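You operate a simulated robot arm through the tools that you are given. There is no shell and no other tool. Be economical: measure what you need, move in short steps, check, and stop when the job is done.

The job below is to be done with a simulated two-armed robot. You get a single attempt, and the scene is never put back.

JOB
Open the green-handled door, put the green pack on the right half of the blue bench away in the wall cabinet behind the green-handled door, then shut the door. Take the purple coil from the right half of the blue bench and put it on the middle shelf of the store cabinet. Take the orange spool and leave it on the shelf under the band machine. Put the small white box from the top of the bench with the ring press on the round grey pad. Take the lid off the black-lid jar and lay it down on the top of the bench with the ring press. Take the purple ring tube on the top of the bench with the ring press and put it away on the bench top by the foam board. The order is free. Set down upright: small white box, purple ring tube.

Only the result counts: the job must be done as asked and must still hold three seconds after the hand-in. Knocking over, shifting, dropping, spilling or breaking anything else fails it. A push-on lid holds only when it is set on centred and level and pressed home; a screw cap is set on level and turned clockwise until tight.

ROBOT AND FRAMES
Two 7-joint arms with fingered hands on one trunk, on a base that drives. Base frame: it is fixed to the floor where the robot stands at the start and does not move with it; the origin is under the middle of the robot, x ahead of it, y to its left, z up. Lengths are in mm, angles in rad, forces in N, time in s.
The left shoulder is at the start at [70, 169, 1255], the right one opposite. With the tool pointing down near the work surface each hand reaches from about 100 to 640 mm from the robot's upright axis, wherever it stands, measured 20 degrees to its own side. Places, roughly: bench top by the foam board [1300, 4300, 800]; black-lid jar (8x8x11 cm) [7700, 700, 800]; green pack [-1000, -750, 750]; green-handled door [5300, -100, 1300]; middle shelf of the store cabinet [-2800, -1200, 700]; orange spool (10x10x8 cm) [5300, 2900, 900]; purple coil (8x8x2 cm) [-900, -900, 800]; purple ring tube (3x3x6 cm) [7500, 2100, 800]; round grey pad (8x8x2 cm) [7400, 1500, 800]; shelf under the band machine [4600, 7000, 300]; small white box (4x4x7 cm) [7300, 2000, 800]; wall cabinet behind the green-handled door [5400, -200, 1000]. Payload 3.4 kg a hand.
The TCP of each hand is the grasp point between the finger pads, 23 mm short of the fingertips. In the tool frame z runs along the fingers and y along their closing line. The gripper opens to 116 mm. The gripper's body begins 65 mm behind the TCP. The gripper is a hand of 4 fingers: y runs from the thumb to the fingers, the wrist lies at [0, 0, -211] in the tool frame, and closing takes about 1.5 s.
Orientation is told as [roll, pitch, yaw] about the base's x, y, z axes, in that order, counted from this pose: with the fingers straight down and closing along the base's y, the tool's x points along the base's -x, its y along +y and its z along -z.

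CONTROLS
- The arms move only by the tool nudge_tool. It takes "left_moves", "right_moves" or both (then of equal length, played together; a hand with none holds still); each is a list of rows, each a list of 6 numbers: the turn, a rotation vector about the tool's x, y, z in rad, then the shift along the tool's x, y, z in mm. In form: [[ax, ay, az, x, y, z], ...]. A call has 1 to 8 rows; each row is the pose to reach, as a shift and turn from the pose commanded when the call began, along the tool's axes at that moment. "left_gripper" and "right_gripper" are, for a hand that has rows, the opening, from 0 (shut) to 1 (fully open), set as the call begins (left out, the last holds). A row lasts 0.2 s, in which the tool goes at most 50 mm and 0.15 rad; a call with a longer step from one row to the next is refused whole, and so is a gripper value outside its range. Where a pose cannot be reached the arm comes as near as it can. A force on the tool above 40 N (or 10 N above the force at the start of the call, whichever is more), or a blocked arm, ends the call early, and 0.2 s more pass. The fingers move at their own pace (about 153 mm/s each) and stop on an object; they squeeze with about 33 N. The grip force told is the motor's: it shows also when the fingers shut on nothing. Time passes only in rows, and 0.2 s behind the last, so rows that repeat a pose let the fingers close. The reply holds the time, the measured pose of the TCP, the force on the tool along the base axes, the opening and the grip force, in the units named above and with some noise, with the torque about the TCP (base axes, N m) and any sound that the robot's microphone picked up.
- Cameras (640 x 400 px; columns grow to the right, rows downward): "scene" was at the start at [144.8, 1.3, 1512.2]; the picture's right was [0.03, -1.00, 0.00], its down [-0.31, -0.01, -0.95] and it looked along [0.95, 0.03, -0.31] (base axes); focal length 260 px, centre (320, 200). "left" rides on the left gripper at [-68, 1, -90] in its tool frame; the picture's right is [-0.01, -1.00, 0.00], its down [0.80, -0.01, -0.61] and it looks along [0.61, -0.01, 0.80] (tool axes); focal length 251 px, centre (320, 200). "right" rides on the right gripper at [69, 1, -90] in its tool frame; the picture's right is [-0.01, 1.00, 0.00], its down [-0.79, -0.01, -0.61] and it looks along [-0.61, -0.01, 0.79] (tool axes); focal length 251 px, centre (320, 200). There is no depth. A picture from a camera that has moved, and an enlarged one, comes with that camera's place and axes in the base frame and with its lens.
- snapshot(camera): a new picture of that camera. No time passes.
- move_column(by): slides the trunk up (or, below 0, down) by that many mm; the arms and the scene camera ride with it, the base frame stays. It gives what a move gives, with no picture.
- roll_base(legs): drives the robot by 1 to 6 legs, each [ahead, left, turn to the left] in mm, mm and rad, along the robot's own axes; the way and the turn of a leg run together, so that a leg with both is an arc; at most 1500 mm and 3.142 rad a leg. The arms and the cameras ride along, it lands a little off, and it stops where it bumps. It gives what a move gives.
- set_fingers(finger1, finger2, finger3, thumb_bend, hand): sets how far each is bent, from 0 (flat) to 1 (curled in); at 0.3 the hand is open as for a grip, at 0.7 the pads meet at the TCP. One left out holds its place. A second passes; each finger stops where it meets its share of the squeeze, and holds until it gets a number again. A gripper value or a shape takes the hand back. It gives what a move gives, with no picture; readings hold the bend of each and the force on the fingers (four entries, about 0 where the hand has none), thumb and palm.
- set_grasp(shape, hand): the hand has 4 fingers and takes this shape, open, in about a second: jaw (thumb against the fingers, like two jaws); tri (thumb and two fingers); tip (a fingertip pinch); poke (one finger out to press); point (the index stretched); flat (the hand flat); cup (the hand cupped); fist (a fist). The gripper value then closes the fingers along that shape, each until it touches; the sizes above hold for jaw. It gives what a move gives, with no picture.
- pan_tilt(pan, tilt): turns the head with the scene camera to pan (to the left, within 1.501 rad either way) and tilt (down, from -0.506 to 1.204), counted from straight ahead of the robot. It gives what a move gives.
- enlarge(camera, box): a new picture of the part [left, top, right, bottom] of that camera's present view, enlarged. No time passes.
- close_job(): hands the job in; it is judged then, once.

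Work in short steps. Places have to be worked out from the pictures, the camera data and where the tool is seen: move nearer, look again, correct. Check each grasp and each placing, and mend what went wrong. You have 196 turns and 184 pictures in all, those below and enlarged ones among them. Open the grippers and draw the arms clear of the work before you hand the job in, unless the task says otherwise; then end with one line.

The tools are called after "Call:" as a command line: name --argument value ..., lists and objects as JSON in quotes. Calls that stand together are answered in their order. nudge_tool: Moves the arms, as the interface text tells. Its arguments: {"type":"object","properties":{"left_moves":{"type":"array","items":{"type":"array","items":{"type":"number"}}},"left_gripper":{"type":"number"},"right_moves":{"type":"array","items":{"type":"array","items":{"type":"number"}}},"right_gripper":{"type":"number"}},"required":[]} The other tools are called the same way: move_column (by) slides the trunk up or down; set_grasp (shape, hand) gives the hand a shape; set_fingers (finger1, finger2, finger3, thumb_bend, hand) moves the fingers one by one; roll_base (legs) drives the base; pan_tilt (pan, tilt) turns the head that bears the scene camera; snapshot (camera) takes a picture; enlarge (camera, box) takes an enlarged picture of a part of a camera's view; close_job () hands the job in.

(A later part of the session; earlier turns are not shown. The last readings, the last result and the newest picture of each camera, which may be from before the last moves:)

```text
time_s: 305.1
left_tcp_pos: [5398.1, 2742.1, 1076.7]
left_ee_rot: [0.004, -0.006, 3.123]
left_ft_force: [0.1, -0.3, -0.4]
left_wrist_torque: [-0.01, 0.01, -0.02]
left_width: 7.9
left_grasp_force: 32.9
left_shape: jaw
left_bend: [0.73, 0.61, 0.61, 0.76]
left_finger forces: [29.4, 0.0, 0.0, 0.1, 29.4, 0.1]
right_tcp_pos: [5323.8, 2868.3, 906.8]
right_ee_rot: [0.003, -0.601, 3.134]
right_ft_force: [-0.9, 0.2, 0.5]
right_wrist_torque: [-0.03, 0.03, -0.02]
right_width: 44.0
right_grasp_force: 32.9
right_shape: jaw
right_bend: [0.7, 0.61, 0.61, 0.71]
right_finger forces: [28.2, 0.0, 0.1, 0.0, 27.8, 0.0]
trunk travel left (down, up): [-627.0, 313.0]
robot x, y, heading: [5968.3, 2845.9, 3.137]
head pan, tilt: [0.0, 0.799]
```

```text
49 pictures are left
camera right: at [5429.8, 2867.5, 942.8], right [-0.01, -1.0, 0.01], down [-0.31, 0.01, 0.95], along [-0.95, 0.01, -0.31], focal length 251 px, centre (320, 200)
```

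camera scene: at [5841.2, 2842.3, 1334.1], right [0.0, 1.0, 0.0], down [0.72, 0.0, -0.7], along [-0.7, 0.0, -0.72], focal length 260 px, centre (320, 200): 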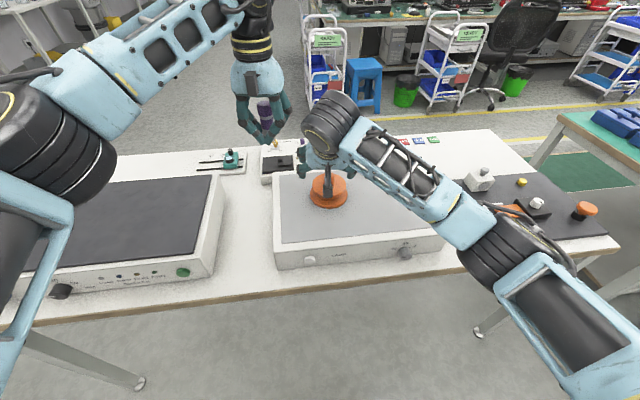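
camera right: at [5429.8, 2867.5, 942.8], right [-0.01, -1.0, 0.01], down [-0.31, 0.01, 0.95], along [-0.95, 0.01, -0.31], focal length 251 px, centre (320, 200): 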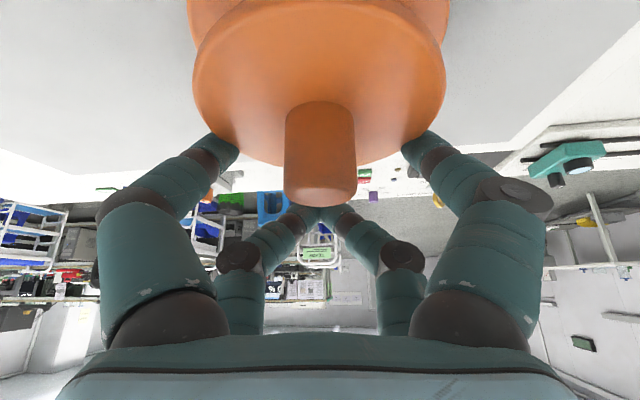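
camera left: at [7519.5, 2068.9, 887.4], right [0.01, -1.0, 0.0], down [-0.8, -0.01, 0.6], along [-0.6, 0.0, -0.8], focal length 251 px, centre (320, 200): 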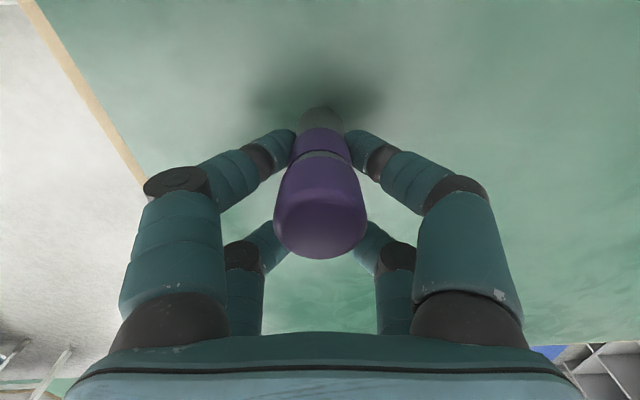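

The front pair caught the flange rim rather than the knob. Reopen, raise 20 mm and close again.

Call:
nudge_tool --right_moves '[[0, 0, 0, 0, 0, 0], [0, 0, 0, 0, 0, 0], [0, 0, 0, 0, 0, 0], [0, 0, 0, -5, 0, -9], [0, 0, 0, -9, 0, -18], [0, 0, 0, -9, 0, -18]]' --right_gripper 0.8

Call:
nudge_tool --right_moves '[[0, 0, 0, 0, 0, 0], [0, 0, 0, 0, 0, 0], [0, 0, 0, 0, 0, 0], [0, 0, 0, 0, 0, 0], [0, 0, 0, 0, 0, 0], [0, 0, 0, 0, 0, 0], [0, 0, 0, 0, 0, 0]]' --right_gripper 0

Call:
snapshot --camera "right"

```text
time_s: 306.5
left_tcp_pos: [5397.1, 2741.6, 1076.7]
left_ee_rot: [0.003, -0.007, 3.123]
left_ft_force: [-0.5, 0.6, -1.5]
left_wrist_torque: [0.0, 0.0, -0.01]
left_width: 7.9
left_grasp_force: 33.0
left_shape: jaw
left_bend: [0.73, 0.61, 0.61, 0.76]
left_finger forces: [29.5, 0.0, 0.1, 0.1, 29.4, 0.0]
right_tcp_pos: [5327.4, 2869.5, 927.3]
right_ee_rot: [0.007, -0.6, 3.137]
right_ft_force: [0.7, -0.3, 0.2]
right_wrist_torque: [0.01, -0.01, -0.02]
right_width: 92.6
right_grasp_force: 0.0
right_shape: jaw
right_bend: [0.59, 0.59, 0.59, 0.59]
right_finger forces: [0.0, 0.0, 0.0, 0.1, 0.0, 0.1]
trunk travel left (down, up): [-627.0, 313.0]
robot x, y, heading: [5971.4, 2849.9, 3.144]
head pan, tilt: [0.0, 0.799]
```

```text
time_s: 308.1
left_tcp_pos: [5397.4, 2740.6, 1077.0]
left_ee_rot: [0.004, -0.006, 3.123]
left_ft_force: [0.2, -0.7, -1.2]
left_wrist_torque: [-0.01, 0.01, -0.01]
left_width: 7.7
left_grasp_force: 33.2
left_shape: jaw
left_bend: [0.73, 0.61, 0.61, 0.76]
left_finger forces: [29.4, 0.1, 0.0, 0.0, 29.4, 0.0]
right_tcp_pos: [5327.4, 2868.2, 927.0]
right_ee_rot: [0.005, -0.601, 3.135]
right_ft_force: [-0.4, -0.6, -0.1]
right_wrist_torque: [-0.01, 0.02, -0.02]
right_width: 0.2
right_grasp_force: 33.6
right_shape: jaw
right_bend: [0.73, 0.61, 0.61, 0.74]
right_finger forces: [0.0, 0.0, 0.0, 0.1, 0.1, 0.1]
trunk travel left (down, up): [-627.0, 313.0]
robot x, y, heading: [5972.8, 2848.1, 3.139]
head pan, tilt: [0.0, 0.799]
```

```text
48 pictures are left
camera right: at [5433.4, 2868.2, 962.7], right [-0.01, -1.0, 0.01], down [-0.31, 0.01, 0.95], along [-0.95, 0.01, -0.31], focal length 251 px, centre (320, 200)
```

right: 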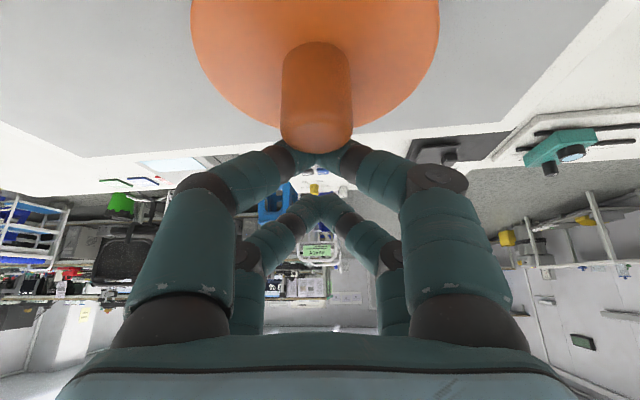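

The pair closed beyond the knob; knob is really at x≈5353. Open, shift back 11 and down 9, close again.

Call:
nudge_tool --right_moves '[[0, 0, 0, 0, 0, 0], [0, 0, 0, 0, 0, 0], [0, 0, 0, 0, 0, 0], [0, 0, 0, 0, 0, 0], [0, 0, 0, 8, 0, 1], [0, 0, 0, 15, 0, 1], [0, 0, 0, 15, 0, 1]]' --right_gripper 0.7

Call:
nudge_tool --right_moves '[[0, 0, 0, 0, 0, 0], [0, 0, 0, 0, 0, 0], [0, 0, 0, 0, 0, 0], [0, 0, 0, 0, 0, 0], [0, 0, 0, 0, 0, 0], [0, 0, 0, 0, 0, 0], [0, 0, 0, 0, 0, 0]]' --right_gripper 0

Call:
snapshot --camera "right"

```text
time_s: 309.7
left_tcp_pos: [5398.4, 2742.1, 1076.0]
left_ee_rot: [0.002, -0.005, 3.121]
left_ft_force: [0.2, -0.1, -0.7]
left_wrist_torque: [0.01, -0.03, 0.01]
left_width: 7.7
left_grasp_force: 33.5
left_shape: jaw
left_bend: [0.73, 0.61, 0.61, 0.76]
left_finger forces: [29.4, 0.1, 0.1, 0.0, 29.4, 0.0]
right_tcp_pos: [5339.0, 2868.3, 917.6]
right_ee_rot: [0.005, -0.602, 3.133]
right_ft_force: [-1.0, -0.8, 0.7]
right_wrist_torque: [-0.01, -0.02, -0.04]
right_width: 80.5
right_grasp_force: 0.0
right_shape: jaw
right_bend: [0.67, 0.67, 0.67, 0.67]
right_finger forces: [0.0, 0.0, 0.0, 0.0, 0.0, 0.0]
trunk travel left (down, up): [-627.0, 313.0]
robot x, y, heading: [5974.6, 2844.4, 3.14]
head pan, tilt: [0.0, 0.799]
```

```text
time_s: 311.3
left_tcp_pos: [5397.6, 2742.0, 1075.0]
left_ee_rot: [0.003, -0.004, 3.121]
left_ft_force: [-0.4, 0.1, 1.2]
left_wrist_torque: [0.01, -0.01, -0.03]
left_width: 8.1
left_grasp_force: 33.2
left_shape: jaw
left_bend: [0.73, 0.61, 0.61, 0.76]
left_finger forces: [29.4, 0.0, 0.0, 0.0, 29.5, 0.0]
right_tcp_pos: [5339.5, 2867.7, 916.9]
right_ee_rot: [0.006, -0.601, 3.135]
right_ft_force: [1.0, -0.3, 0.6]
right_wrist_torque: [-0.02, 0.03, 0.02]
right_width: 7.8
right_grasp_force: 32.7
right_shape: jaw
right_bend: [0.79, 0.6, 0.6, 0.85]
right_finger forces: [0.0, 0.0, 0.0, 0.0, 0.0, 0.0]
trunk travel left (down, up): [-627.0, 313.0]
robot x, y, heading: [5972.5, 2842.8, 3.137]
head pan, tilt: [0.0, 0.799]
```

```text
47 pictures are left
camera right: at [5445.5, 2867.8, 953.3], right [-0.01, -1.0, 0.01], down [-0.31, 0.01, 0.95], along [-0.95, 0.01, -0.31], focal length 251 px, centre (320, 200)
```

right: 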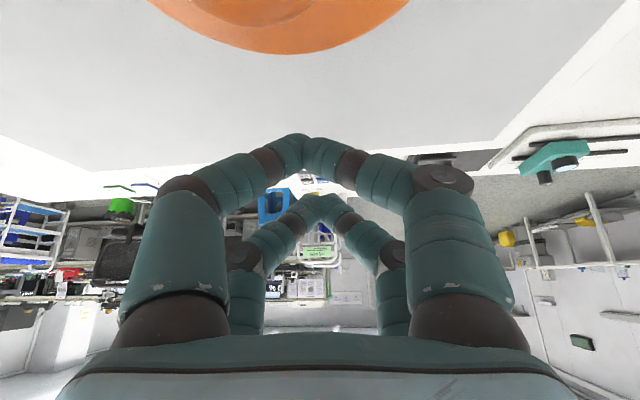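

The knob slipped out towards the robot. Look where the spool is now.

Call:
nudge_tool --right_moves '[[0, 0, 0, -15, 0, -30], [0, 0, 0, -30, 0, -60], [0, 0, 0, -45, 0, -90]]' --right_gripper 1

Call:
snapshot --camera "scene"

Call:
snapshot --camera "right"

```text
time_s: 312.1
left_tcp_pos: [5398.4, 2742.6, 1076.3]
left_ee_rot: [0.003, -0.006, 3.122]
left_ft_force: [0.1, -0.1, -1.0]
left_wrist_torque: [0.01, -0.01, 0.0]
left_width: 8.0
left_grasp_force: 33.7
left_shape: jaw
left_bend: [0.73, 0.61, 0.61, 0.76]
left_finger forces: [29.4, 0.1, 0.1, 0.1, 29.3, 0.1]
right_tcp_pos: [5351.8, 2870.4, 1018.2]
right_ee_rot: [0.006, -0.601, 3.134]
right_ft_force: [-0.8, 0.8, -0.4]
right_wrist_torque: [0.01, 0.01, -0.02]
right_width: 115.8
right_grasp_force: 0.1
right_shape: jaw
right_bend: [0.3, 0.3, 0.3, 0.3]
right_finger forces: [0.0, 0.0, 0.0, 0.0, 0.1, 0.0]
trunk travel left (down, up): [-627.0, 313.0]
robot x, y, heading: [5970.1, 2843.9, 3.14]
head pan, tilt: [0.0, 0.799]
```

```text
46 pictures are left
camera scene: at [5841.5, 2843.3, 1334.1], right [0.0, 1.0, 0.0], down [0.72, 0.0, -0.7], along [-0.7, 0.0, -0.72], focal length 260 px, centre (320, 200)
```

scene: 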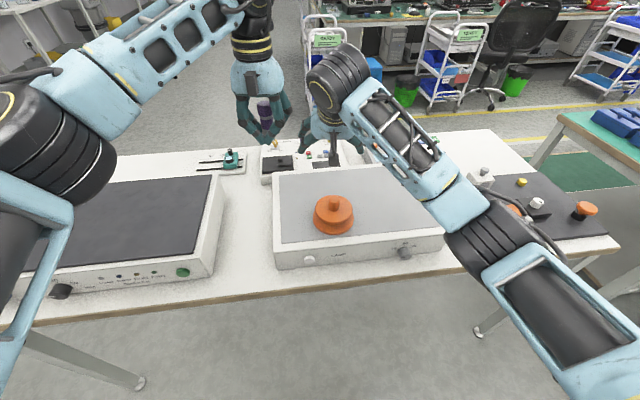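

```text
45 pictures are left
camera right: at [5458.5, 2868.7, 1054.3], right [-0.01, -1.0, 0.01], down [-0.31, 0.01, 0.95], along [-0.95, 0.01, -0.31], focal length 251 px, centre (320, 200)
```

right: 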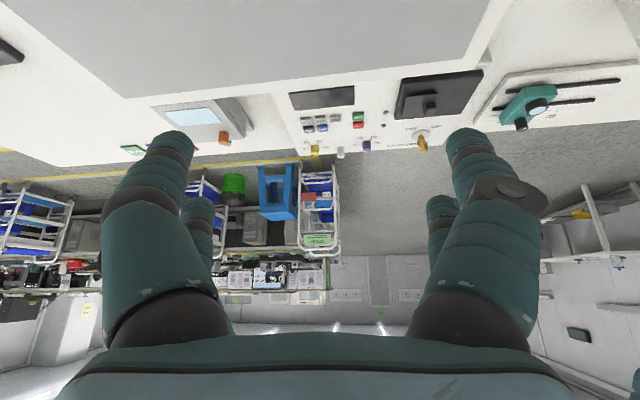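

Spool is still upright, moved ~55 mm nearer. Bring the hand back to vertical above it and re-measure.

Call:
nudge_tool --right_moves '[[0, 0.12, 0, 10, -2, -5], [0, 0.24, 0, 21, -4, -10], [0, 0.36, 0, 31, -6, -16], [0, 0.48, 0, 42, -8, -21], [0, 0.6, 0, 52, -10, -26], [0, 0.6, 0, 52, -10, -26]]'

Call:
snapshot --camera "right"

```text
time_s: 313.5
left_tcp_pos: [5397.3, 2742.7, 1076.2]
left_ee_rot: [0.003, -0.005, 3.122]
left_ft_force: [-0.1, -0.4, -1.4]
left_wrist_torque: [0.02, -0.06, 0.0]
left_width: 7.7
left_grasp_force: 33.1
left_shape: jaw
left_bend: [0.73, 0.61, 0.61, 0.76]
left_finger forces: [29.4, 0.0, 0.0, 0.0, 29.4, 0.1]
right_tcp_pos: [5410.1, 2878.8, 1009.3]
right_ee_rot: [0.006, 0.0, 3.138]
right_ft_force: [0.0, 0.1, -0.4]
right_wrist_torque: [0.01, -0.02, -0.01]
right_width: 115.9
right_grasp_force: 0.1
right_shape: jaw
right_bend: [0.3, 0.3, 0.3, 0.3]
right_finger forces: [0.0, 0.0, 0.0, 0.1, 0.1, 0.0]
trunk travel left (down, up): [-627.0, 313.0]
robot x, y, heading: [5975.3, 2846.8, 3.136]
head pan, tilt: [0.0, 0.799]
```

```text
44 pictures are left
camera right: at [5476.3, 2878.2, 1099.1], right [-0.01, -1.0, 0.01], down [-0.79, 0.01, 0.61], along [-0.61, 0.0, -0.8], focal length 251 px, centre (320, 200)
```

right: 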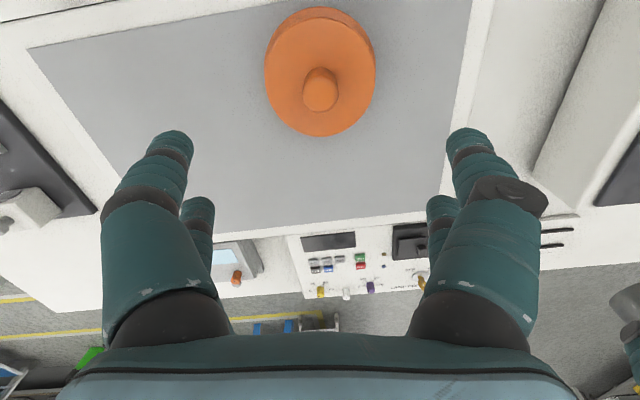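

Knob axis ≈ (5424,2878), z 857–894. Go down beside it so the near finger pair will pinch it; stop half-way to verify.

Call:
nudge_tool --right_moves '[[0, 0, 0, -4, 0, 30], [0, 0, 0, -4, 0, 65], [0, 0, 0, -4, 0, 100], [0, 0, 0, -4, 0, 112], [0, 0, 0, -4, 0, 112]]' --right_gripper 0.6

Call:
snapshot --camera "right"

```text
time_s: 314.7
left_tcp_pos: [5401.6, 2744.1, 1078.4]
left_ee_rot: [0.005, -0.01, 3.123]
left_ft_force: [-0.4, -0.9, -0.5]
left_wrist_torque: [-0.02, -0.06, 0.01]
left_width: 8.1
left_grasp_force: 33.3
left_shape: jaw
left_bend: [0.73, 0.61, 0.61, 0.76]
left_finger forces: [29.4, 0.1, 0.0, 0.0, 29.4, 0.1]
right_tcp_pos: [5407.9, 2878.9, 905.4]
right_ee_rot: [0.011, -0.015, 3.139]
right_ft_force: [4.2, 2.4, 30.1]
right_wrist_torque: [-0.09, -0.65, 0.25]
right_width: 69.9
right_grasp_force: 0.0
right_shape: jaw
right_bend: [0.73, 0.71, 0.71, 0.73]
right_finger forces: [15.9, 0.1, 0.0, 0.1, 11.4, 0.0]
trunk travel left (down, up): [-627.0, 313.0]
robot x, y, heading: [5971.9, 2842.3, 3.142]
head pan, tilt: [0.0, 0.799]
stopped in row 5 (right hand): the force on the tool passed its limit at 42 N (the readings are from after the stop); the commanded pose is now the measured one
```

```text
43 pictures are left
camera right: at [5476.0, 2879.0, 993.6], right [-0.01, -1.0, 0.01], down [-0.79, 0.02, 0.62], along [-0.62, 0.0, -0.79], focal length 251 px, centre (320, 200)
```

right: 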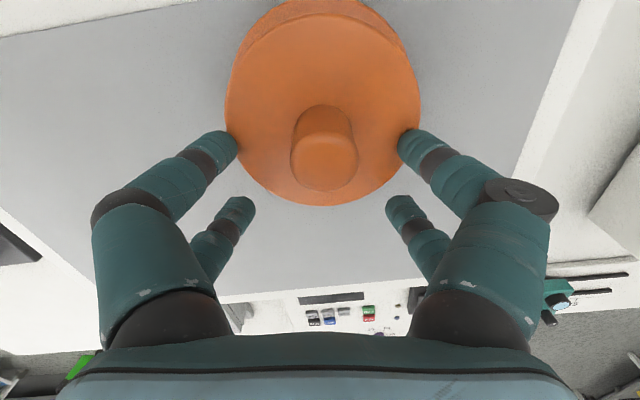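

The tips touched the flange (top ≈ 878). Raise 7 and shift 9 mm toward the robot, then close on the knob.

Call:
nudge_tool --right_moves '[[0, 0, 0, 0, 0, -7], [0, 0, 0, 9, 0, -7], [0, 0, 0, 9, 0, -7]]' --right_gripper 0.5

Call:
snapshot --camera "right"

```text
time_s: 315.5
left_tcp_pos: [5399.8, 2741.4, 1077.7]
left_ee_rot: [0.004, -0.004, 3.122]
left_ft_force: [0.0, 0.4, -0.3]
left_wrist_torque: [0.01, -0.03, 0.01]
left_width: 7.6
left_grasp_force: 32.8
left_shape: jaw
left_bend: [0.73, 0.61, 0.61, 0.76]
left_finger forces: [29.4, 0.1, 0.0, 0.1, 29.5, 0.0]
right_tcp_pos: [5415.5, 2880.4, 906.4]
right_ee_rot: [0.006, -0.006, 3.139]
right_ft_force: [0.8, -0.6, 5.6]
right_wrist_torque: [0.19, -0.1, 0.07]
right_width: 45.5
right_grasp_force: 32.6
right_shape: jaw
right_bend: [0.72, 0.77, 0.76, 0.76]
right_finger forces: [32.8, 0.1, 0.0, 0.0, 37.0, 0.1]
trunk travel left (down, up): [-627.0, 313.0]
robot x, y, heading: [5970.5, 2848.1, 3.144]
head pan, tilt: [0.0, 0.799]
```

```text
42 pictures are left
camera right: at [5483.4, 2879.6, 996.3], right [-0.01, -1.0, 0.01], down [-0.79, 0.01, 0.61], along [-0.61, 0.0, -0.79], focal length 251 px, centre (320, 200)
```

right: 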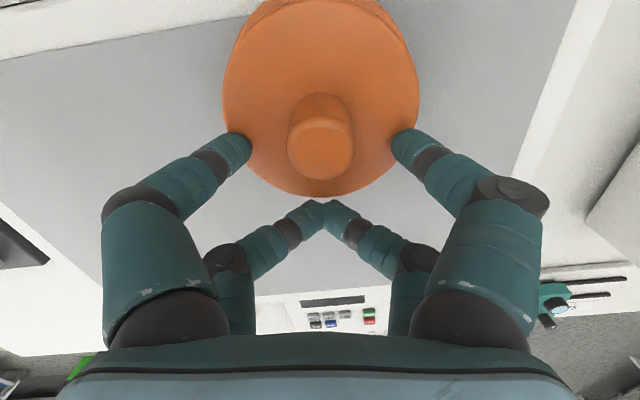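

The rim is being caught again. Better: grip the whole flange from above with the hand centred. Open wide, rise and re-measure.

Call:
nudge_tool --right_moves '[[0, 0, 0, 0, 0, 0], [0, 0, 0, 0, 0, 0], [0, 0, 0, 0, 0, -20], [0, 0, 0, 8, 0, -45], [0, 0, 0, 16, 0, -70], [0, 0, 0, 16, 0, -70]]' --right_gripper 1

Call:
snapshot --camera "right"

```text
time_s: 316.9
left_tcp_pos: [5399.4, 2741.8, 1076.5]
left_ee_rot: [0.005, -0.004, 3.122]
left_ft_force: [0.4, -0.7, 0.0]
left_wrist_torque: [-0.01, 0.0, 0.02]
left_width: 7.9
left_grasp_force: 32.6
left_shape: jaw
left_bend: [0.73, 0.61, 0.61, 0.76]
left_finger forces: [29.4, 0.0, 0.0, 0.0, 29.4, 0.1]
right_tcp_pos: [5431.0, 2880.1, 978.3]
right_ee_rot: [0.009, -0.006, 3.138]
right_ft_force: [-0.3, -0.2, -0.4]
right_wrist_torque: [-0.02, -0.01, 0.0]
right_width: 115.9
right_grasp_force: 0.2
right_shape: jaw
right_bend: [0.3, 0.3, 0.3, 0.3]
right_finger forces: [0.1, 0.0, 0.1, 0.1, 0.1, 0.0]
trunk travel left (down, up): [-627.0, 313.0]
robot x, y, heading: [5968.2, 2846.1, 3.14]
head pan, tilt: [0.0, 0.799]
```

```text
41 pictures are left
camera right: at [5499.2, 2880.2, 1067.6], right [-0.01, -1.0, 0.01], down [-0.79, 0.01, 0.61], along [-0.61, 0.0, -0.79], focal length 251 px, centre (320, 200)
```

right: 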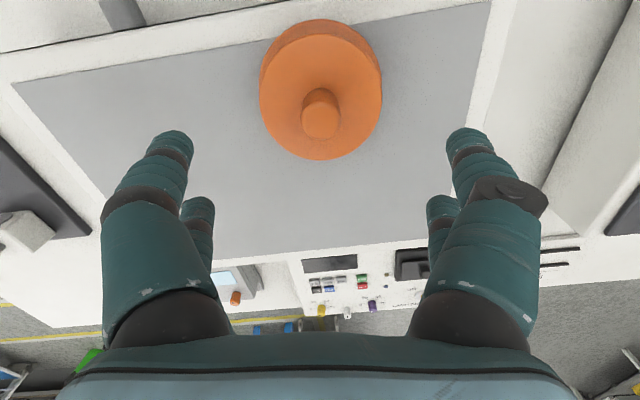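

Flange centre ≈ (5444,2880). Centre the hand and descend around the flange.

Call:
nudge_tool --right_moves '[[0, 0, 0, 13, 0, 15], [0, 0, 0, 13, 0, 45], [0, 0, 0, 13, 0, 70], [0, 0, 0, 13, 0, 90], [0, 0, 0, 13, 0, 90]]'

Call:
snapshot --camera "right"

```text
time_s: 318.1
left_tcp_pos: [5398.5, 2742.6, 1076.4]
left_ee_rot: [0.005, -0.006, 3.121]
left_ft_force: [0.7, -0.8, -0.6]
left_wrist_torque: [0.01, -0.02, -0.02]
left_width: 8.0
left_grasp_force: 33.1
left_shape: jaw
left_bend: [0.73, 0.61, 0.61, 0.76]
left_finger forces: [29.5, 0.0, 0.0, 0.0, 29.5, 0.1]
right_tcp_pos: [5441.8, 2879.9, 886.1]
right_ee_rot: [0.009, -0.008, 3.138]
right_ft_force: [0.2, 0.2, -0.7]
right_wrist_torque: [0.0, -0.02, 0.0]
right_width: 116.1
right_grasp_force: 0.1
right_shape: jaw
right_bend: [0.3, 0.3, 0.3, 0.3]
right_finger forces: [0.0, 0.0, 0.0, 0.0, 0.0, 0.0]
trunk travel left (down, up): [-627.0, 313.0]
robot x, y, heading: [5968.2, 2844.2, 3.14]
head pan, tilt: [0.0, 0.799]
```

```text
40 pictures are left
camera right: at [5509.7, 2879.4, 975.7], right [-0.01, -1.0, 0.01], down [-0.79, 0.01, 0.61], along [-0.61, 0.0, -0.79], focal length 251 px, centre (320, 200)
```

right: 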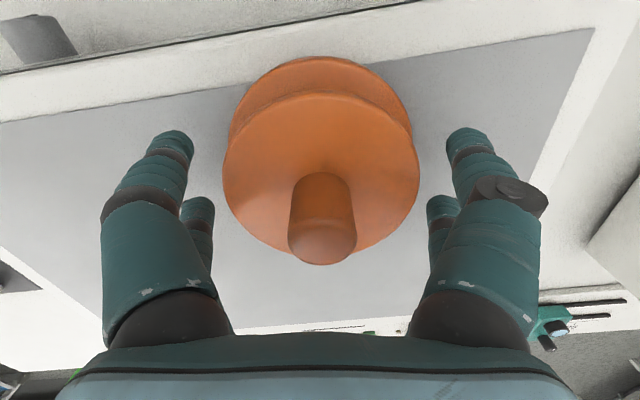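

Well centred around the flange. Close.

Call:
nudge_tool --right_moves '[[0, 0, 0, 0, 0, 0], [0, 0, 0, 0, 0, 0], [0, 0, 0, 0, 0, 0], [0, 0, 0, 0, 0, 0], [0, 0, 0, 0, 0, 0], [0, 0, 0, 0, 0, -15], [0, 0, 0, 0, 0, -40], [0, 0, 0, 0, 0, -70]]' --right_gripper 0

Call:
snapshot --camera "right"

```text
time_s: 319.9
left_tcp_pos: [5399.4, 2742.0, 1075.6]
left_ee_rot: [0.004, -0.004, 3.123]
left_ft_force: [-0.2, 0.4, -0.9]
left_wrist_torque: [0.01, 0.01, -0.01]
left_width: 7.6
left_grasp_force: 32.9
left_shape: jaw
left_bend: [0.73, 0.61, 0.61, 0.76]
left_finger forces: [29.4, 0.0, 0.1, 0.1, 29.4, 0.0]
right_tcp_pos: [5443.5, 2878.5, 955.7]
right_ee_rot: [0.008, -0.007, 3.137]
right_ft_force: [0.0, -0.1, -1.8]
right_wrist_torque: [0.0, -0.01, -0.02]
right_width: 65.7
right_grasp_force: 33.0
right_shape: jaw
right_bend: [0.72, 0.72, 0.73, 0.74]
right_finger forces: [38.5, 37.6, 37.4, 0.0, 37.1, 0.0]
trunk travel left (down, up): [-627.0, 313.0]
robot x, y, heading: [5970.5, 2843.8, 3.142]
head pan, tilt: [0.0, 0.799]
```

```text
39 pictures are left
camera right: at [5511.3, 2878.0, 1045.8], right [-0.01, -1.0, 0.01], down [-0.79, 0.01, 0.61], along [-0.61, 0.0, -0.79], focal length 251 px, centre (320, 200)
```

right: 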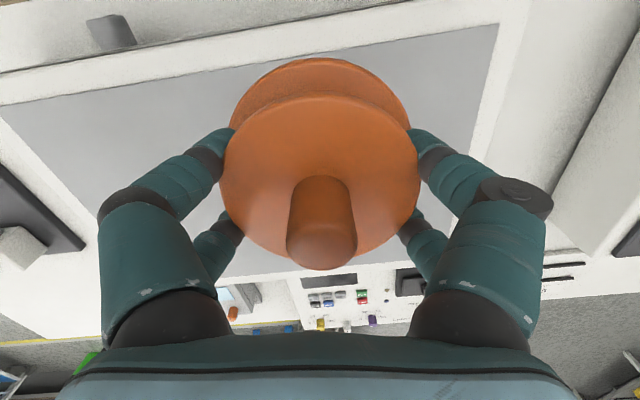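

Spool is firmly held by all four fingers. Back off, turn to +y and drive up the corridor to look for the band machine.

Call:
roll_base --legs '[[-330, 0, 0], [0, 0, -1.571], [1500, 0, 0], [900, 0, 0]]'

Call:
pan_tilt --pan 0.5 --tilt 0.2

Call:
snapshot --camera "scene"

```text
time_s: 337.2
left_tcp_pos: [6159.0, 5803.8, 1077.0]
left_ee_rot: [0.005, -0.005, 1.559]
left_ft_force: [0.1, -0.4, -0.1]
left_wrist_torque: [-0.01, -0.04, 0.02]
left_width: 8.0
left_grasp_force: 33.1
left_shape: jaw
left_bend: [0.73, 0.61, 0.61, 0.76]
left_finger forces: [29.3, 0.0, 0.0, 0.0, 29.4, 0.0]
right_tcp_pos: [6295.5, 5759.8, 956.8]
right_ee_rot: [0.01, -0.008, 1.575]
right_ft_force: [-0.3, -0.1, -0.9]
right_wrist_torque: [-0.02, 0.03, 0.03]
right_width: 65.3
right_grasp_force: 32.3
right_shape: jaw
right_bend: [0.72, 0.72, 0.73, 0.75]
right_finger forces: [38.2, 37.8, 37.5, 0.1, 37.1, 0.0]
trunk travel left (down, up): [-627.0, 313.0]
robot x, y, heading: [6264.1, 5233.5, 1.576]
head pan, tilt: [0.0, 0.799]
```

```text
time_s: 338.2
left_tcp_pos: [6159.2, 5802.7, 1075.7]
left_ee_rot: [0.006, -0.004, 1.559]
left_ft_force: [-0.5, 0.3, -1.0]
left_wrist_torque: [0.0, 0.0, 0.0]
left_width: 7.8
left_grasp_force: 32.7
left_shape: jaw
left_bend: [0.73, 0.61, 0.61, 0.76]
left_finger forces: [29.3, 0.0, 0.1, 0.0, 29.3, 0.0]
right_tcp_pos: [6295.0, 5759.0, 956.7]
right_ee_rot: [0.008, -0.007, 1.577]
right_ft_force: [0.5, -1.1, -0.6]
right_wrist_torque: [-0.03, -0.01, 0.02]
right_width: 65.5
right_grasp_force: 32.5
right_shape: jaw
right_bend: [0.72, 0.72, 0.73, 0.75]
right_finger forces: [38.3, 37.8, 37.4, 0.1, 37.0, 0.1]
trunk travel left (down, up): [-627.0, 313.0]
robot x, y, heading: [6268.8, 5229.4, 1.579]
head pan, tilt: [0.499, 0.201]
```

```text
38 pictures are left
camera scene: at [6221.5, 5362.4, 1387.6], right [0.88, 0.48, 0.0], down [0.1, -0.18, -0.98], along [-0.47, 0.86, -0.2], focal length 260 px, centre (320, 200)
```

scene: 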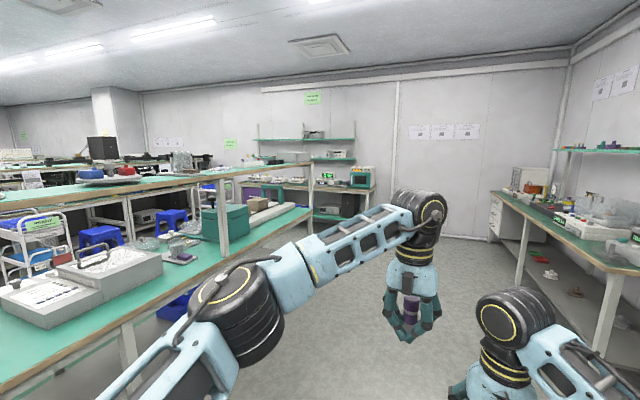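

The double-tier green bench on the left ends near (5080,7260); the band machine and its under-shelf should be on its end part. Drive to y≈7000 and face -x.

Call:
roll_base --legs '[[1500, 0, 0], [270, 0, 0], [0, 0, 1.562]]'

Call:
pan_tilt --pan 0 --tilt 0.4

Call:
snapshot --camera "scene"

```text
time_s: 351.0
left_tcp_pos: [5717.5, 6903.3, 1075.3]
left_ee_rot: [0.004, -0.005, 3.113]
left_ft_force: [0.0, 0.5, -0.2]
left_wrist_torque: [-0.03, -0.03, -0.01]
left_width: 7.4
left_grasp_force: 32.7
left_shape: jaw
left_bend: [0.73, 0.61, 0.61, 0.76]
left_finger forces: [29.1, 0.1, 0.1, 0.1, 29.4, 0.0]
right_tcp_pos: [5763.2, 7039.5, 955.8]
right_ee_rot: [0.008, -0.008, 3.13]
right_ft_force: [0.4, 0.1, -0.8]
right_wrist_torque: [-0.04, 0.03, 0.03]
right_width: 64.8
right_grasp_force: 33.1
right_shape: jaw
right_bend: [0.72, 0.72, 0.73, 0.75]
right_finger forces: [37.9, 38.0, 37.4, 0.0, 36.9, 0.0]
trunk travel left (down, up): [-627.0, 313.0]
robot x, y, heading: [6289.7, 6999.7, 3.127]
head pan, tilt: [0.499, 0.201]
```

```text
time_s: 351.9
left_tcp_pos: [5717.1, 6905.2, 1075.5]
left_ee_rot: [0.004, -0.006, 3.113]
left_ft_force: [-0.3, 0.5, -1.0]
left_wrist_torque: [0.03, 0.02, 0.02]
left_width: 7.9
left_grasp_force: 32.9
left_shape: jaw
left_bend: [0.73, 0.61, 0.61, 0.76]
left_finger forces: [29.0, 0.0, 0.0, 0.1, 29.3, 0.0]
right_tcp_pos: [5763.6, 7040.7, 956.2]
right_ee_rot: [0.008, -0.008, 3.129]
right_ft_force: [0.0, -0.2, -1.3]
right_wrist_torque: [0.01, -0.02, -0.02]
right_width: 64.6
right_grasp_force: 33.0
right_shape: jaw
right_bend: [0.72, 0.72, 0.73, 0.75]
right_finger forces: [37.9, 38.0, 37.5, 0.0, 37.0, 0.0]
trunk travel left (down, up): [-627.0, 313.0]
robot x, y, heading: [6289.2, 7001.8, 3.129]
head pan, tilt: [0.0, 0.4]
```

```text
37 pictures are left
camera scene: at [6148.7, 7001.4, 1369.2], right [0.01, 1.0, 0.0], down [0.39, 0.0, -0.92], along [-0.92, 0.01, -0.39], focal length 260 px, centre (320, 200)
```

scene: 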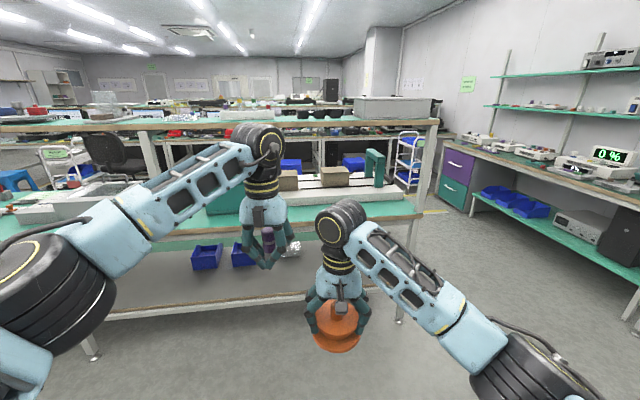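

The band machine (conveyor) is ahead with a free lower shelf beneath (front edge x≈5020, z≈300). Retract the left hand, then lower the trunk.

Call:
nudge_tool --left_moves '[[0, 0, 0, 30, 8, 0], [0, 0, 0, 60, 16, 0], [0, 0, 0, 90, 24, 0], [0, 0, 0, 120, 32, 0], [0, 0, 0, 150, 40, 0], [0, 0, 0, 180, 48, 0], [0, 0, 0, 210, 56, 0], [0, 0, 0, 240, 64, 0]]'

Call:
move_column --by -540

Call:
roll_base --legs '[[480, 0, 0.012]]'

Call:
pan_tilt --pan -0.1 --tilt 0.5

Call:
snapshot --camera "scene"

```text
time_s: 353.7
left_tcp_pos: [5956.4, 6833.2, 1078.1]
left_ee_rot: [0.003, -0.004, 3.112]
left_ft_force: [0.4, 0.0, -0.3]
left_wrist_torque: [0.01, -0.01, 0.01]
left_width: 7.5
left_grasp_force: 33.2
left_shape: jaw
left_bend: [0.73, 0.61, 0.61, 0.76]
left_finger forces: [29.0, 0.0, 0.1, 0.0, 29.3, 0.0]
right_tcp_pos: [5763.5, 7039.5, 956.6]
right_ee_rot: [0.006, -0.011, 3.131]
right_ft_force: [0.4, -0.1, -0.7]
right_wrist_torque: [-0.03, -0.01, -0.02]
right_width: 64.6
right_grasp_force: 32.9
right_shape: jaw
right_bend: [0.72, 0.72, 0.73, 0.75]
right_finger forces: [38.2, 38.1, 37.6, 0.0, 37.1, 0.1]
trunk travel left (down, up): [-627.0, 313.0]
robot x, y, heading: [6288.9, 7004.8, 3.133]
head pan, tilt: [0.0, 0.4]
```

```text
refused: -540 is not a number from -400 to 400
```

```text
time_s: 356.5
left_tcp_pos: [5488.7, 6830.5, 1075.5]
left_ee_rot: [0.004, -0.004, 3.128]
left_ft_force: [0.4, 0.5, -1.1]
left_wrist_torque: [-0.05, -0.01, -0.01]
left_width: 7.5
left_grasp_force: 33.3
left_shape: jaw
left_bend: [0.73, 0.61, 0.61, 0.76]
left_finger forces: [29.0, 0.0, 0.0, 0.1, 29.3, 0.0]
right_tcp_pos: [5294.5, 7031.9, 955.2]
right_ee_rot: [0.009, -0.007, -3.139]
right_ft_force: [0.1, 0.2, -0.5]
right_wrist_torque: [-0.02, -0.04, 0.03]
right_width: 64.7
right_grasp_force: 33.2
right_shape: jaw
right_bend: [0.72, 0.72, 0.73, 0.75]
right_finger forces: [38.2, 38.3, 37.8, 0.0, 37.1, 0.1]
trunk travel left (down, up): [-627.0, 313.0]
robot x, y, heading: [5819.9, 7002.0, -3.137]
head pan, tilt: [0.0, 0.4]
```

```text
time_s: 357.2
left_tcp_pos: [5488.4, 6828.2, 1075.8]
left_ee_rot: [0.004, -0.003, 3.129]
left_ft_force: [0.1, -0.9, 0.1]
left_wrist_torque: [0.0, -0.01, 0.03]
left_width: 7.8
left_grasp_force: 32.8
left_shape: jaw
left_bend: [0.73, 0.61, 0.61, 0.76]
left_finger forces: [29.0, 0.0, 0.1, 0.0, 29.3, 0.0]
right_tcp_pos: [5293.0, 7032.4, 955.0]
right_ee_rot: [0.008, -0.007, -3.136]
right_ft_force: [0.4, 0.2, -1.1]
right_wrist_torque: [0.03, 0.01, -0.02]
right_width: 64.6
right_grasp_force: 33.1
right_shape: jaw
right_bend: [0.72, 0.72, 0.73, 0.75]
right_finger forces: [38.3, 38.2, 37.8, 0.1, 37.0, 0.0]
trunk travel left (down, up): [-627.0, 313.0]
robot x, y, heading: [5822.7, 7002.6, -3.138]
head pan, tilt: [-0.099, 0.499]
```

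```text
36 pictures are left
camera scene: at [5681.2, 7009.3, 1360.0], right [0.09, 1.0, 0.0], down [0.48, -0.04, -0.88], along [-0.87, 0.08, -0.48], focal length 260 px, centre (320, 200)
```

scene: 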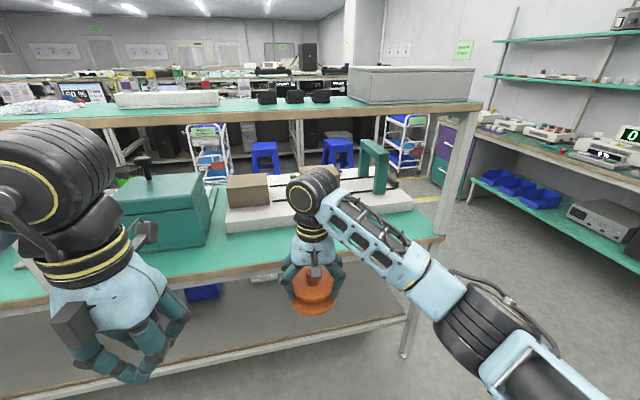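

Lower the trunk in two steps (400 is the limit per call).

Call:
move_column --by -400

Call:
move_column --by -140

Call:
pan_tilt --pan -0.1 --tilt 0.3

Call:
snapshot --camera "scene"

```text
time_s: 361.0
left_tcp_pos: [5489.2, 6829.3, 675.9]
left_ee_rot: [0.003, -0.005, 3.129]
left_ft_force: [0.2, -0.2, -1.4]
left_wrist_torque: [-0.03, 0.03, -0.02]
left_width: 7.8
left_grasp_force: 32.8
left_shape: jaw
left_bend: [0.73, 0.61, 0.61, 0.76]
left_finger forces: [29.0, 0.0, 0.0, 0.1, 29.4, 0.0]
right_tcp_pos: [5293.2, 7032.3, 556.1]
right_ee_rot: [0.01, -0.008, -3.136]
right_ft_force: [0.1, 0.3, -0.4]
right_wrist_torque: [0.01, -0.01, -0.04]
right_width: 64.4
right_grasp_force: 33.2
right_shape: jaw
right_bend: [0.72, 0.72, 0.73, 0.75]
right_finger forces: [38.2, 38.2, 37.8, 0.0, 37.1, 0.0]
trunk travel left (down, up): [-227.0, 713.0]
robot x, y, heading: [5821.8, 7000.2, -3.135]
head pan, tilt: [-0.099, 0.499]
```

```text
time_s: 362.7
left_tcp_pos: [5488.4, 6829.1, 535.6]
left_ee_rot: [0.004, -0.004, 3.131]
left_ft_force: [-0.1, 1.2, -1.4]
left_wrist_torque: [-0.01, -0.03, -0.01]
left_width: 7.7
left_grasp_force: 33.3
left_shape: jaw
left_bend: [0.73, 0.61, 0.61, 0.76]
left_finger forces: [29.0, 0.0, 0.0, 0.1, 29.4, 0.0]
right_tcp_pos: [5292.5, 7032.5, 415.9]
right_ee_rot: [0.009, -0.007, -3.139]
right_ft_force: [0.3, -0.1, -1.0]
right_wrist_torque: [-0.02, 0.01, -0.02]
right_width: 64.4
right_grasp_force: 33.1
right_shape: jaw
right_bend: [0.72, 0.72, 0.73, 0.75]
right_finger forces: [38.3, 38.3, 37.7, 0.0, 37.1, 0.0]
trunk travel left (down, up): [-87.0, 853.0]
robot x, y, heading: [5820.5, 7002.4, -3.141]
head pan, tilt: [-0.099, 0.499]
```

```text
time_s: 363.4
left_tcp_pos: [5489.5, 6830.1, 535.9]
left_ee_rot: [0.002, -0.006, 3.129]
left_ft_force: [-0.4, 0.5, -1.6]
left_wrist_torque: [-0.03, -0.01, 0.0]
left_width: 8.0
left_grasp_force: 33.3
left_shape: jaw
left_bend: [0.73, 0.61, 0.61, 0.76]
left_finger forces: [29.0, 0.0, 0.0, 0.0, 29.3, 0.0]
right_tcp_pos: [5293.1, 7031.7, 414.8]
right_ee_rot: [0.01, -0.008, -3.138]
right_ft_force: [0.5, 0.4, -0.9]
right_wrist_torque: [0.01, -0.02, 0.0]
right_width: 64.3
right_grasp_force: 33.2
right_shape: jaw
right_bend: [0.72, 0.72, 0.73, 0.75]
right_finger forces: [38.2, 38.3, 37.8, 0.1, 37.2, 0.0]
trunk travel left (down, up): [-87.0, 853.0]
robot x, y, heading: [5820.4, 7005.6, -3.14]
head pan, tilt: [-0.099, 0.3]
```

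```text
35 pictures are left
camera scene: at [5679.4, 7009.6, 838.3], right [0.09, 1.0, 0.0], down [0.3, -0.03, -0.95], along [-0.95, 0.09, -0.3], focal length 260 px, centre (320, 200)
```

scene: 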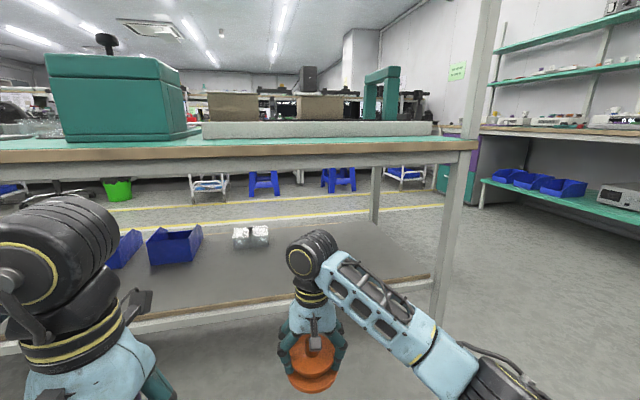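

Clearances look fine. Roll forward 260 (keeping the left hand clear), then extend the right arm under the bench.

Call:
roll_base --legs '[[260, 0, 0]]'

Call:
nudge_tool --right_moves '[[0, 0, 0, -25, 0, 4], [0, 0, 0, -50, 0, 8], [0, 0, 0, -75, 0, 12], [0, 0, 0, -100, 0, 12]]'

Call:
snapshot --camera "scene"

Call:
snapshot --camera "right"

```text
time_s: 365.3
left_tcp_pos: [5228.3, 6827.2, 536.7]
left_ee_rot: [0.003, -0.004, 3.13]
left_ft_force: [0.0, -0.2, -1.1]
left_wrist_torque: [-0.02, -0.03, 0.0]
left_width: 7.6
left_grasp_force: 33.4
left_shape: jaw
left_bend: [0.73, 0.61, 0.61, 0.76]
left_finger forces: [29.0, 0.1, 0.1, 0.0, 29.4, 0.1]
right_tcp_pos: [5031.0, 7029.5, 416.1]
right_ee_rot: [0.01, -0.007, -3.135]
right_ft_force: [0.9, 0.0, -1.3]
right_wrist_torque: [0.0, 0.02, 0.03]
right_width: 64.6
right_grasp_force: 32.8
right_shape: jaw
right_bend: [0.72, 0.72, 0.73, 0.75]
right_finger forces: [38.1, 38.3, 37.8, 0.0, 37.1, 0.0]
trunk travel left (down, up): [-87.0, 853.0]
robot x, y, heading: [5560.8, 6999.8, -3.133]
head pan, tilt: [-0.099, 0.3]
```

```text
time_s: 366.3
left_tcp_pos: [5226.8, 6827.0, 536.8]
left_ee_rot: [0.004, -0.006, 3.132]
left_ft_force: [0.6, 0.2, -1.6]
left_wrist_torque: [0.07, -0.03, 0.0]
left_width: 8.2
left_grasp_force: 32.8
left_shape: jaw
left_bend: [0.73, 0.61, 0.61, 0.76]
left_finger forces: [29.0, 0.1, 0.0, 0.0, 29.3, 0.1]
right_tcp_pos: [4945.7, 7032.2, 403.6]
right_ee_rot: [0.009, -0.009, -3.132]
right_ft_force: [0.7, -0.5, -1.4]
right_wrist_torque: [0.02, -0.03, -0.01]
right_width: 64.1
right_grasp_force: 32.9
right_shape: jaw
right_bend: [0.72, 0.72, 0.73, 0.75]
right_finger forces: [38.7, 39.1, 38.3, 0.0, 37.4, 0.1]
right hand out of reach, approached as far as the arm can: row 4
trunk travel left (down, up): [-87.0, 853.0]
robot x, y, heading: [5562.5, 7002.9, -3.133]
head pan, tilt: [-0.099, 0.3]
```

```text
34 pictures are left
camera scene: at [5417.5, 7007.4, 838.3], right [0.09, 1.0, 0.0], down [0.29, -0.03, -0.96], along [-0.95, 0.09, -0.3], focal length 260 px, centre (320, 200)
```

scene: 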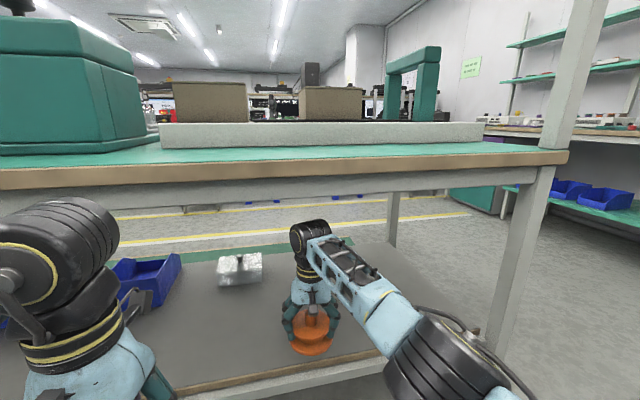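

```text
33 pictures are left
camera right: at [5012.9, 7032.1, 493.5], right [0.0, -1.0, 0.01], down [-0.79, 0.01, 0.61], along [-0.61, -0.01, -0.79], focal length 251 px, centre (320, 200)
```

right: 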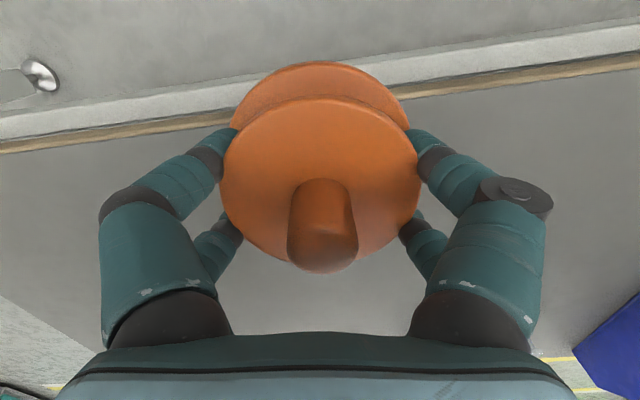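

The shelf's front edge is at x≈4965, so the spool must go ~100 mm deeper. Retract the left hand 90 mm, then roll 100 forward.

Call:
nudge_tool --left_moves '[[0, 0, 0, 30, 10, -10], [0, 0, 0, 60, 20, -20], [0, 0, 0, 90, 30, -30]]'

Call:
roll_base --legs '[[100, 0, 0]]'

Call:
snapshot --camera "right"

Call:
snapshot --camera "scene"

```text
time_s: 367.1
left_tcp_pos: [5317.2, 6796.3, 566.2]
left_ee_rot: [0.002, -0.004, 3.132]
left_ft_force: [0.2, 0.5, -1.5]
left_wrist_torque: [0.03, -0.01, -0.02]
left_width: 7.7
left_grasp_force: 32.9
left_shape: jaw
left_bend: [0.73, 0.61, 0.61, 0.76]
left_finger forces: [29.1, 0.0, 0.1, 0.0, 29.3, 0.0]
right_tcp_pos: [4945.1, 7031.6, 403.4]
right_ee_rot: [0.01, -0.006, -3.134]
right_ft_force: [-0.1, 0.3, -0.8]
right_wrist_torque: [0.03, -0.04, -0.01]
right_width: 64.1
right_grasp_force: 33.1
right_shape: jaw
right_bend: [0.72, 0.72, 0.73, 0.75]
right_finger forces: [38.8, 39.1, 38.4, 0.0, 37.5, 0.0]
trunk travel left (down, up): [-87.0, 853.0]
robot x, y, heading: [5560.8, 6997.6, -3.129]
head pan, tilt: [-0.099, 0.3]
```

```text
time_s: 368.2
left_tcp_pos: [5217.2, 6794.7, 566.1]
left_ee_rot: [0.005, -0.008, 3.134]
left_ft_force: [-0.2, 0.0, -0.9]
left_wrist_torque: [-0.02, -0.02, 0.0]
left_width: 7.8
left_grasp_force: 33.8
left_shape: jaw
left_bend: [0.73, 0.61, 0.61, 0.76]
left_finger forces: [29.0, 0.1, 0.0, 0.0, 29.2, 0.0]
right_tcp_pos: [4845.5, 7028.2, 402.5]
right_ee_rot: [0.008, -0.007, -3.131]
right_ft_force: [-0.4, 0.4, -0.7]
right_wrist_torque: [-0.01, 0.01, 0.01]
right_width: 64.2
right_grasp_force: 32.4
right_shape: jaw
right_bend: [0.72, 0.72, 0.73, 0.75]
right_finger forces: [38.8, 39.1, 38.4, 0.0, 37.5, 0.0]
trunk travel left (down, up): [-87.0, 853.0]
robot x, y, heading: [5461.0, 6998.7, -3.129]
head pan, tilt: [-0.099, 0.3]
```

```text
32 pictures are left
camera right: at [4913.5, 7029.6, 493.4], right [0.0, -1.0, 0.01], down [-0.79, 0.0, 0.61], along [-0.61, -0.01, -0.79], focal length 251 px, centre (320, 200)
```

right: 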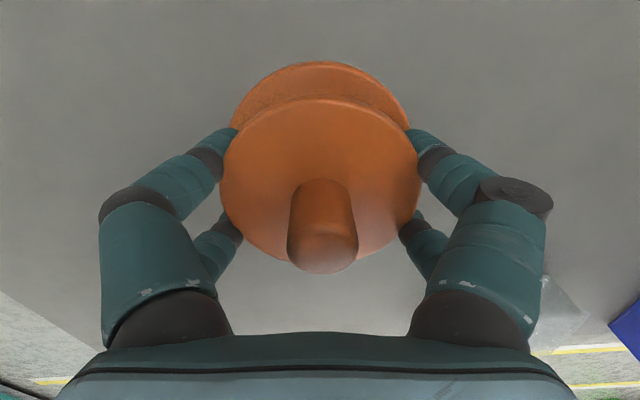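

```text
31 pictures are left
camera scene: at [5318.1, 7005.8, 838.4], right [0.09, 1.0, 0.0], down [0.29, -0.03, -0.96], along [-0.95, 0.08, -0.3], focal length 260 px, centre (320, 200)
```

scene: 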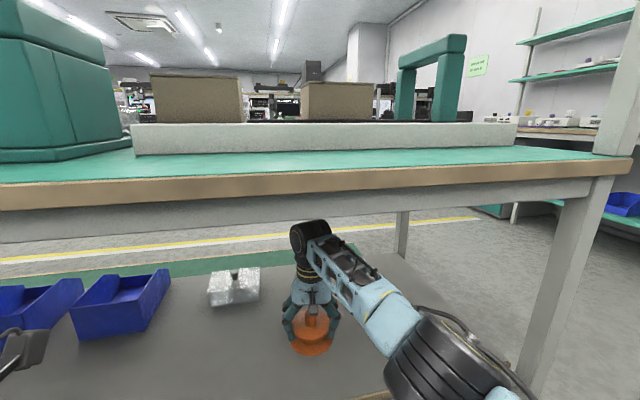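

Spool is well over the shelf. Lower till contact.

Call:
nudge_tool --right_moves '[[0, 0, 0, 0, 0, 12], [0, 0, 0, 0, 0, 22], [0, 0, 0, 0, 0, 30], [0, 0, 0, 0, 0, 37], [0, 0, 0, 0, 0, 43], [0, 0, 0, 0, 0, 49], [0, 0, 0, 0, 0, 55], [0, 0, 0, 0, 0, 61]]'

```text
time_s: 370.0
left_tcp_pos: [5218.4, 6794.3, 565.9]
left_ee_rot: [0.004, -0.006, 3.133]
left_ft_force: [0.1, 0.0, -1.0]
left_wrist_torque: [0.0, 0.01, 0.0]
left_width: 7.6
left_grasp_force: 32.8
left_shape: jaw
left_bend: [0.73, 0.61, 0.61, 0.76]
left_finger forces: [29.0, 0.0, 0.0, 0.1, 29.4, 0.0]
right_tcp_pos: [4846.6, 7028.0, 342.7]
right_ee_rot: [0.006, -0.008, -3.131]
right_ft_force: [0.2, 0.1, -0.6]
right_wrist_torque: [0.0, 0.02, 0.01]
right_width: 64.1
right_grasp_force: 33.0
right_shape: jaw
right_bend: [0.72, 0.72, 0.73, 0.75]
right_finger forces: [39.2, 39.4, 38.6, 0.0, 37.7, 0.0]
trunk travel left (down, up): [-87.0, 853.0]
robot x, y, heading: [5457.1, 6999.0, -3.129]
head pan, tilt: [-0.099, 0.3]
```

No contact yet at z 343; continue lowering in small rows.

Call:
nudge_tool --right_moves '[[0, 0, 0, 0, 0, 6], [0, 0, 0, 0, 0, 12], [0, 0, 0, 0, 0, 18], [0, 0, 0, 0, 0, 24], [0, 0, 0, 0, 0, 30], [0, 0, 0, 0, 0, 36], [0, 0, 0, 0, 0, 42], [0, 0, 0, 0, 0, 48]]'

Call:
snapshot --camera "scene"

```text
time_s: 370.9
left_tcp_pos: [5219.6, 6794.4, 568.0]
left_ee_rot: [0.004, -0.007, 3.136]
left_ft_force: [-0.5, 1.1, -1.2]
left_wrist_torque: [-0.01, 0.0, -0.02]
left_width: 7.6
left_grasp_force: 33.1
left_shape: jaw
left_bend: [0.73, 0.61, 0.61, 0.76]
left_finger forces: [28.9, 0.0, 0.0, 0.0, 29.2, 0.1]
right_tcp_pos: [4844.4, 7026.8, 334.9]
right_ee_rot: [0.009, -0.022, -3.129]
right_ft_force: [4.6, 1.5, 26.8]
right_wrist_torque: [0.1, -0.19, -0.03]
right_width: 62.2
right_grasp_force: 32.7
right_shape: jaw
right_bend: [0.73, 0.73, 0.73, 0.77]
right_finger forces: [42.9, 41.7, 42.7, 0.1, 42.8, 0.0]
trunk travel left (down, up): [-87.0, 853.0]
robot x, y, heading: [5456.7, 6999.1, -3.136]
head pan, tilt: [-0.099, 0.3]
stopped in row 4 (right hand): the force on the tool passed its limit at 43 N (the readings are from after the stop); the commanded pose is now the measured one
```

```text
30 pictures are left
camera scene: at [5321.8, 7005.9, 839.3], right [0.09, 1.0, 0.0], down [0.29, -0.03, -0.96], along [-0.95, 0.08, -0.29], focal length 260 px, centre (320, 200)
```

scene: 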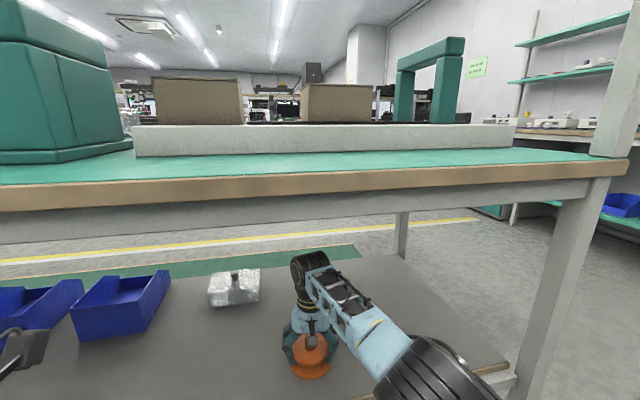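

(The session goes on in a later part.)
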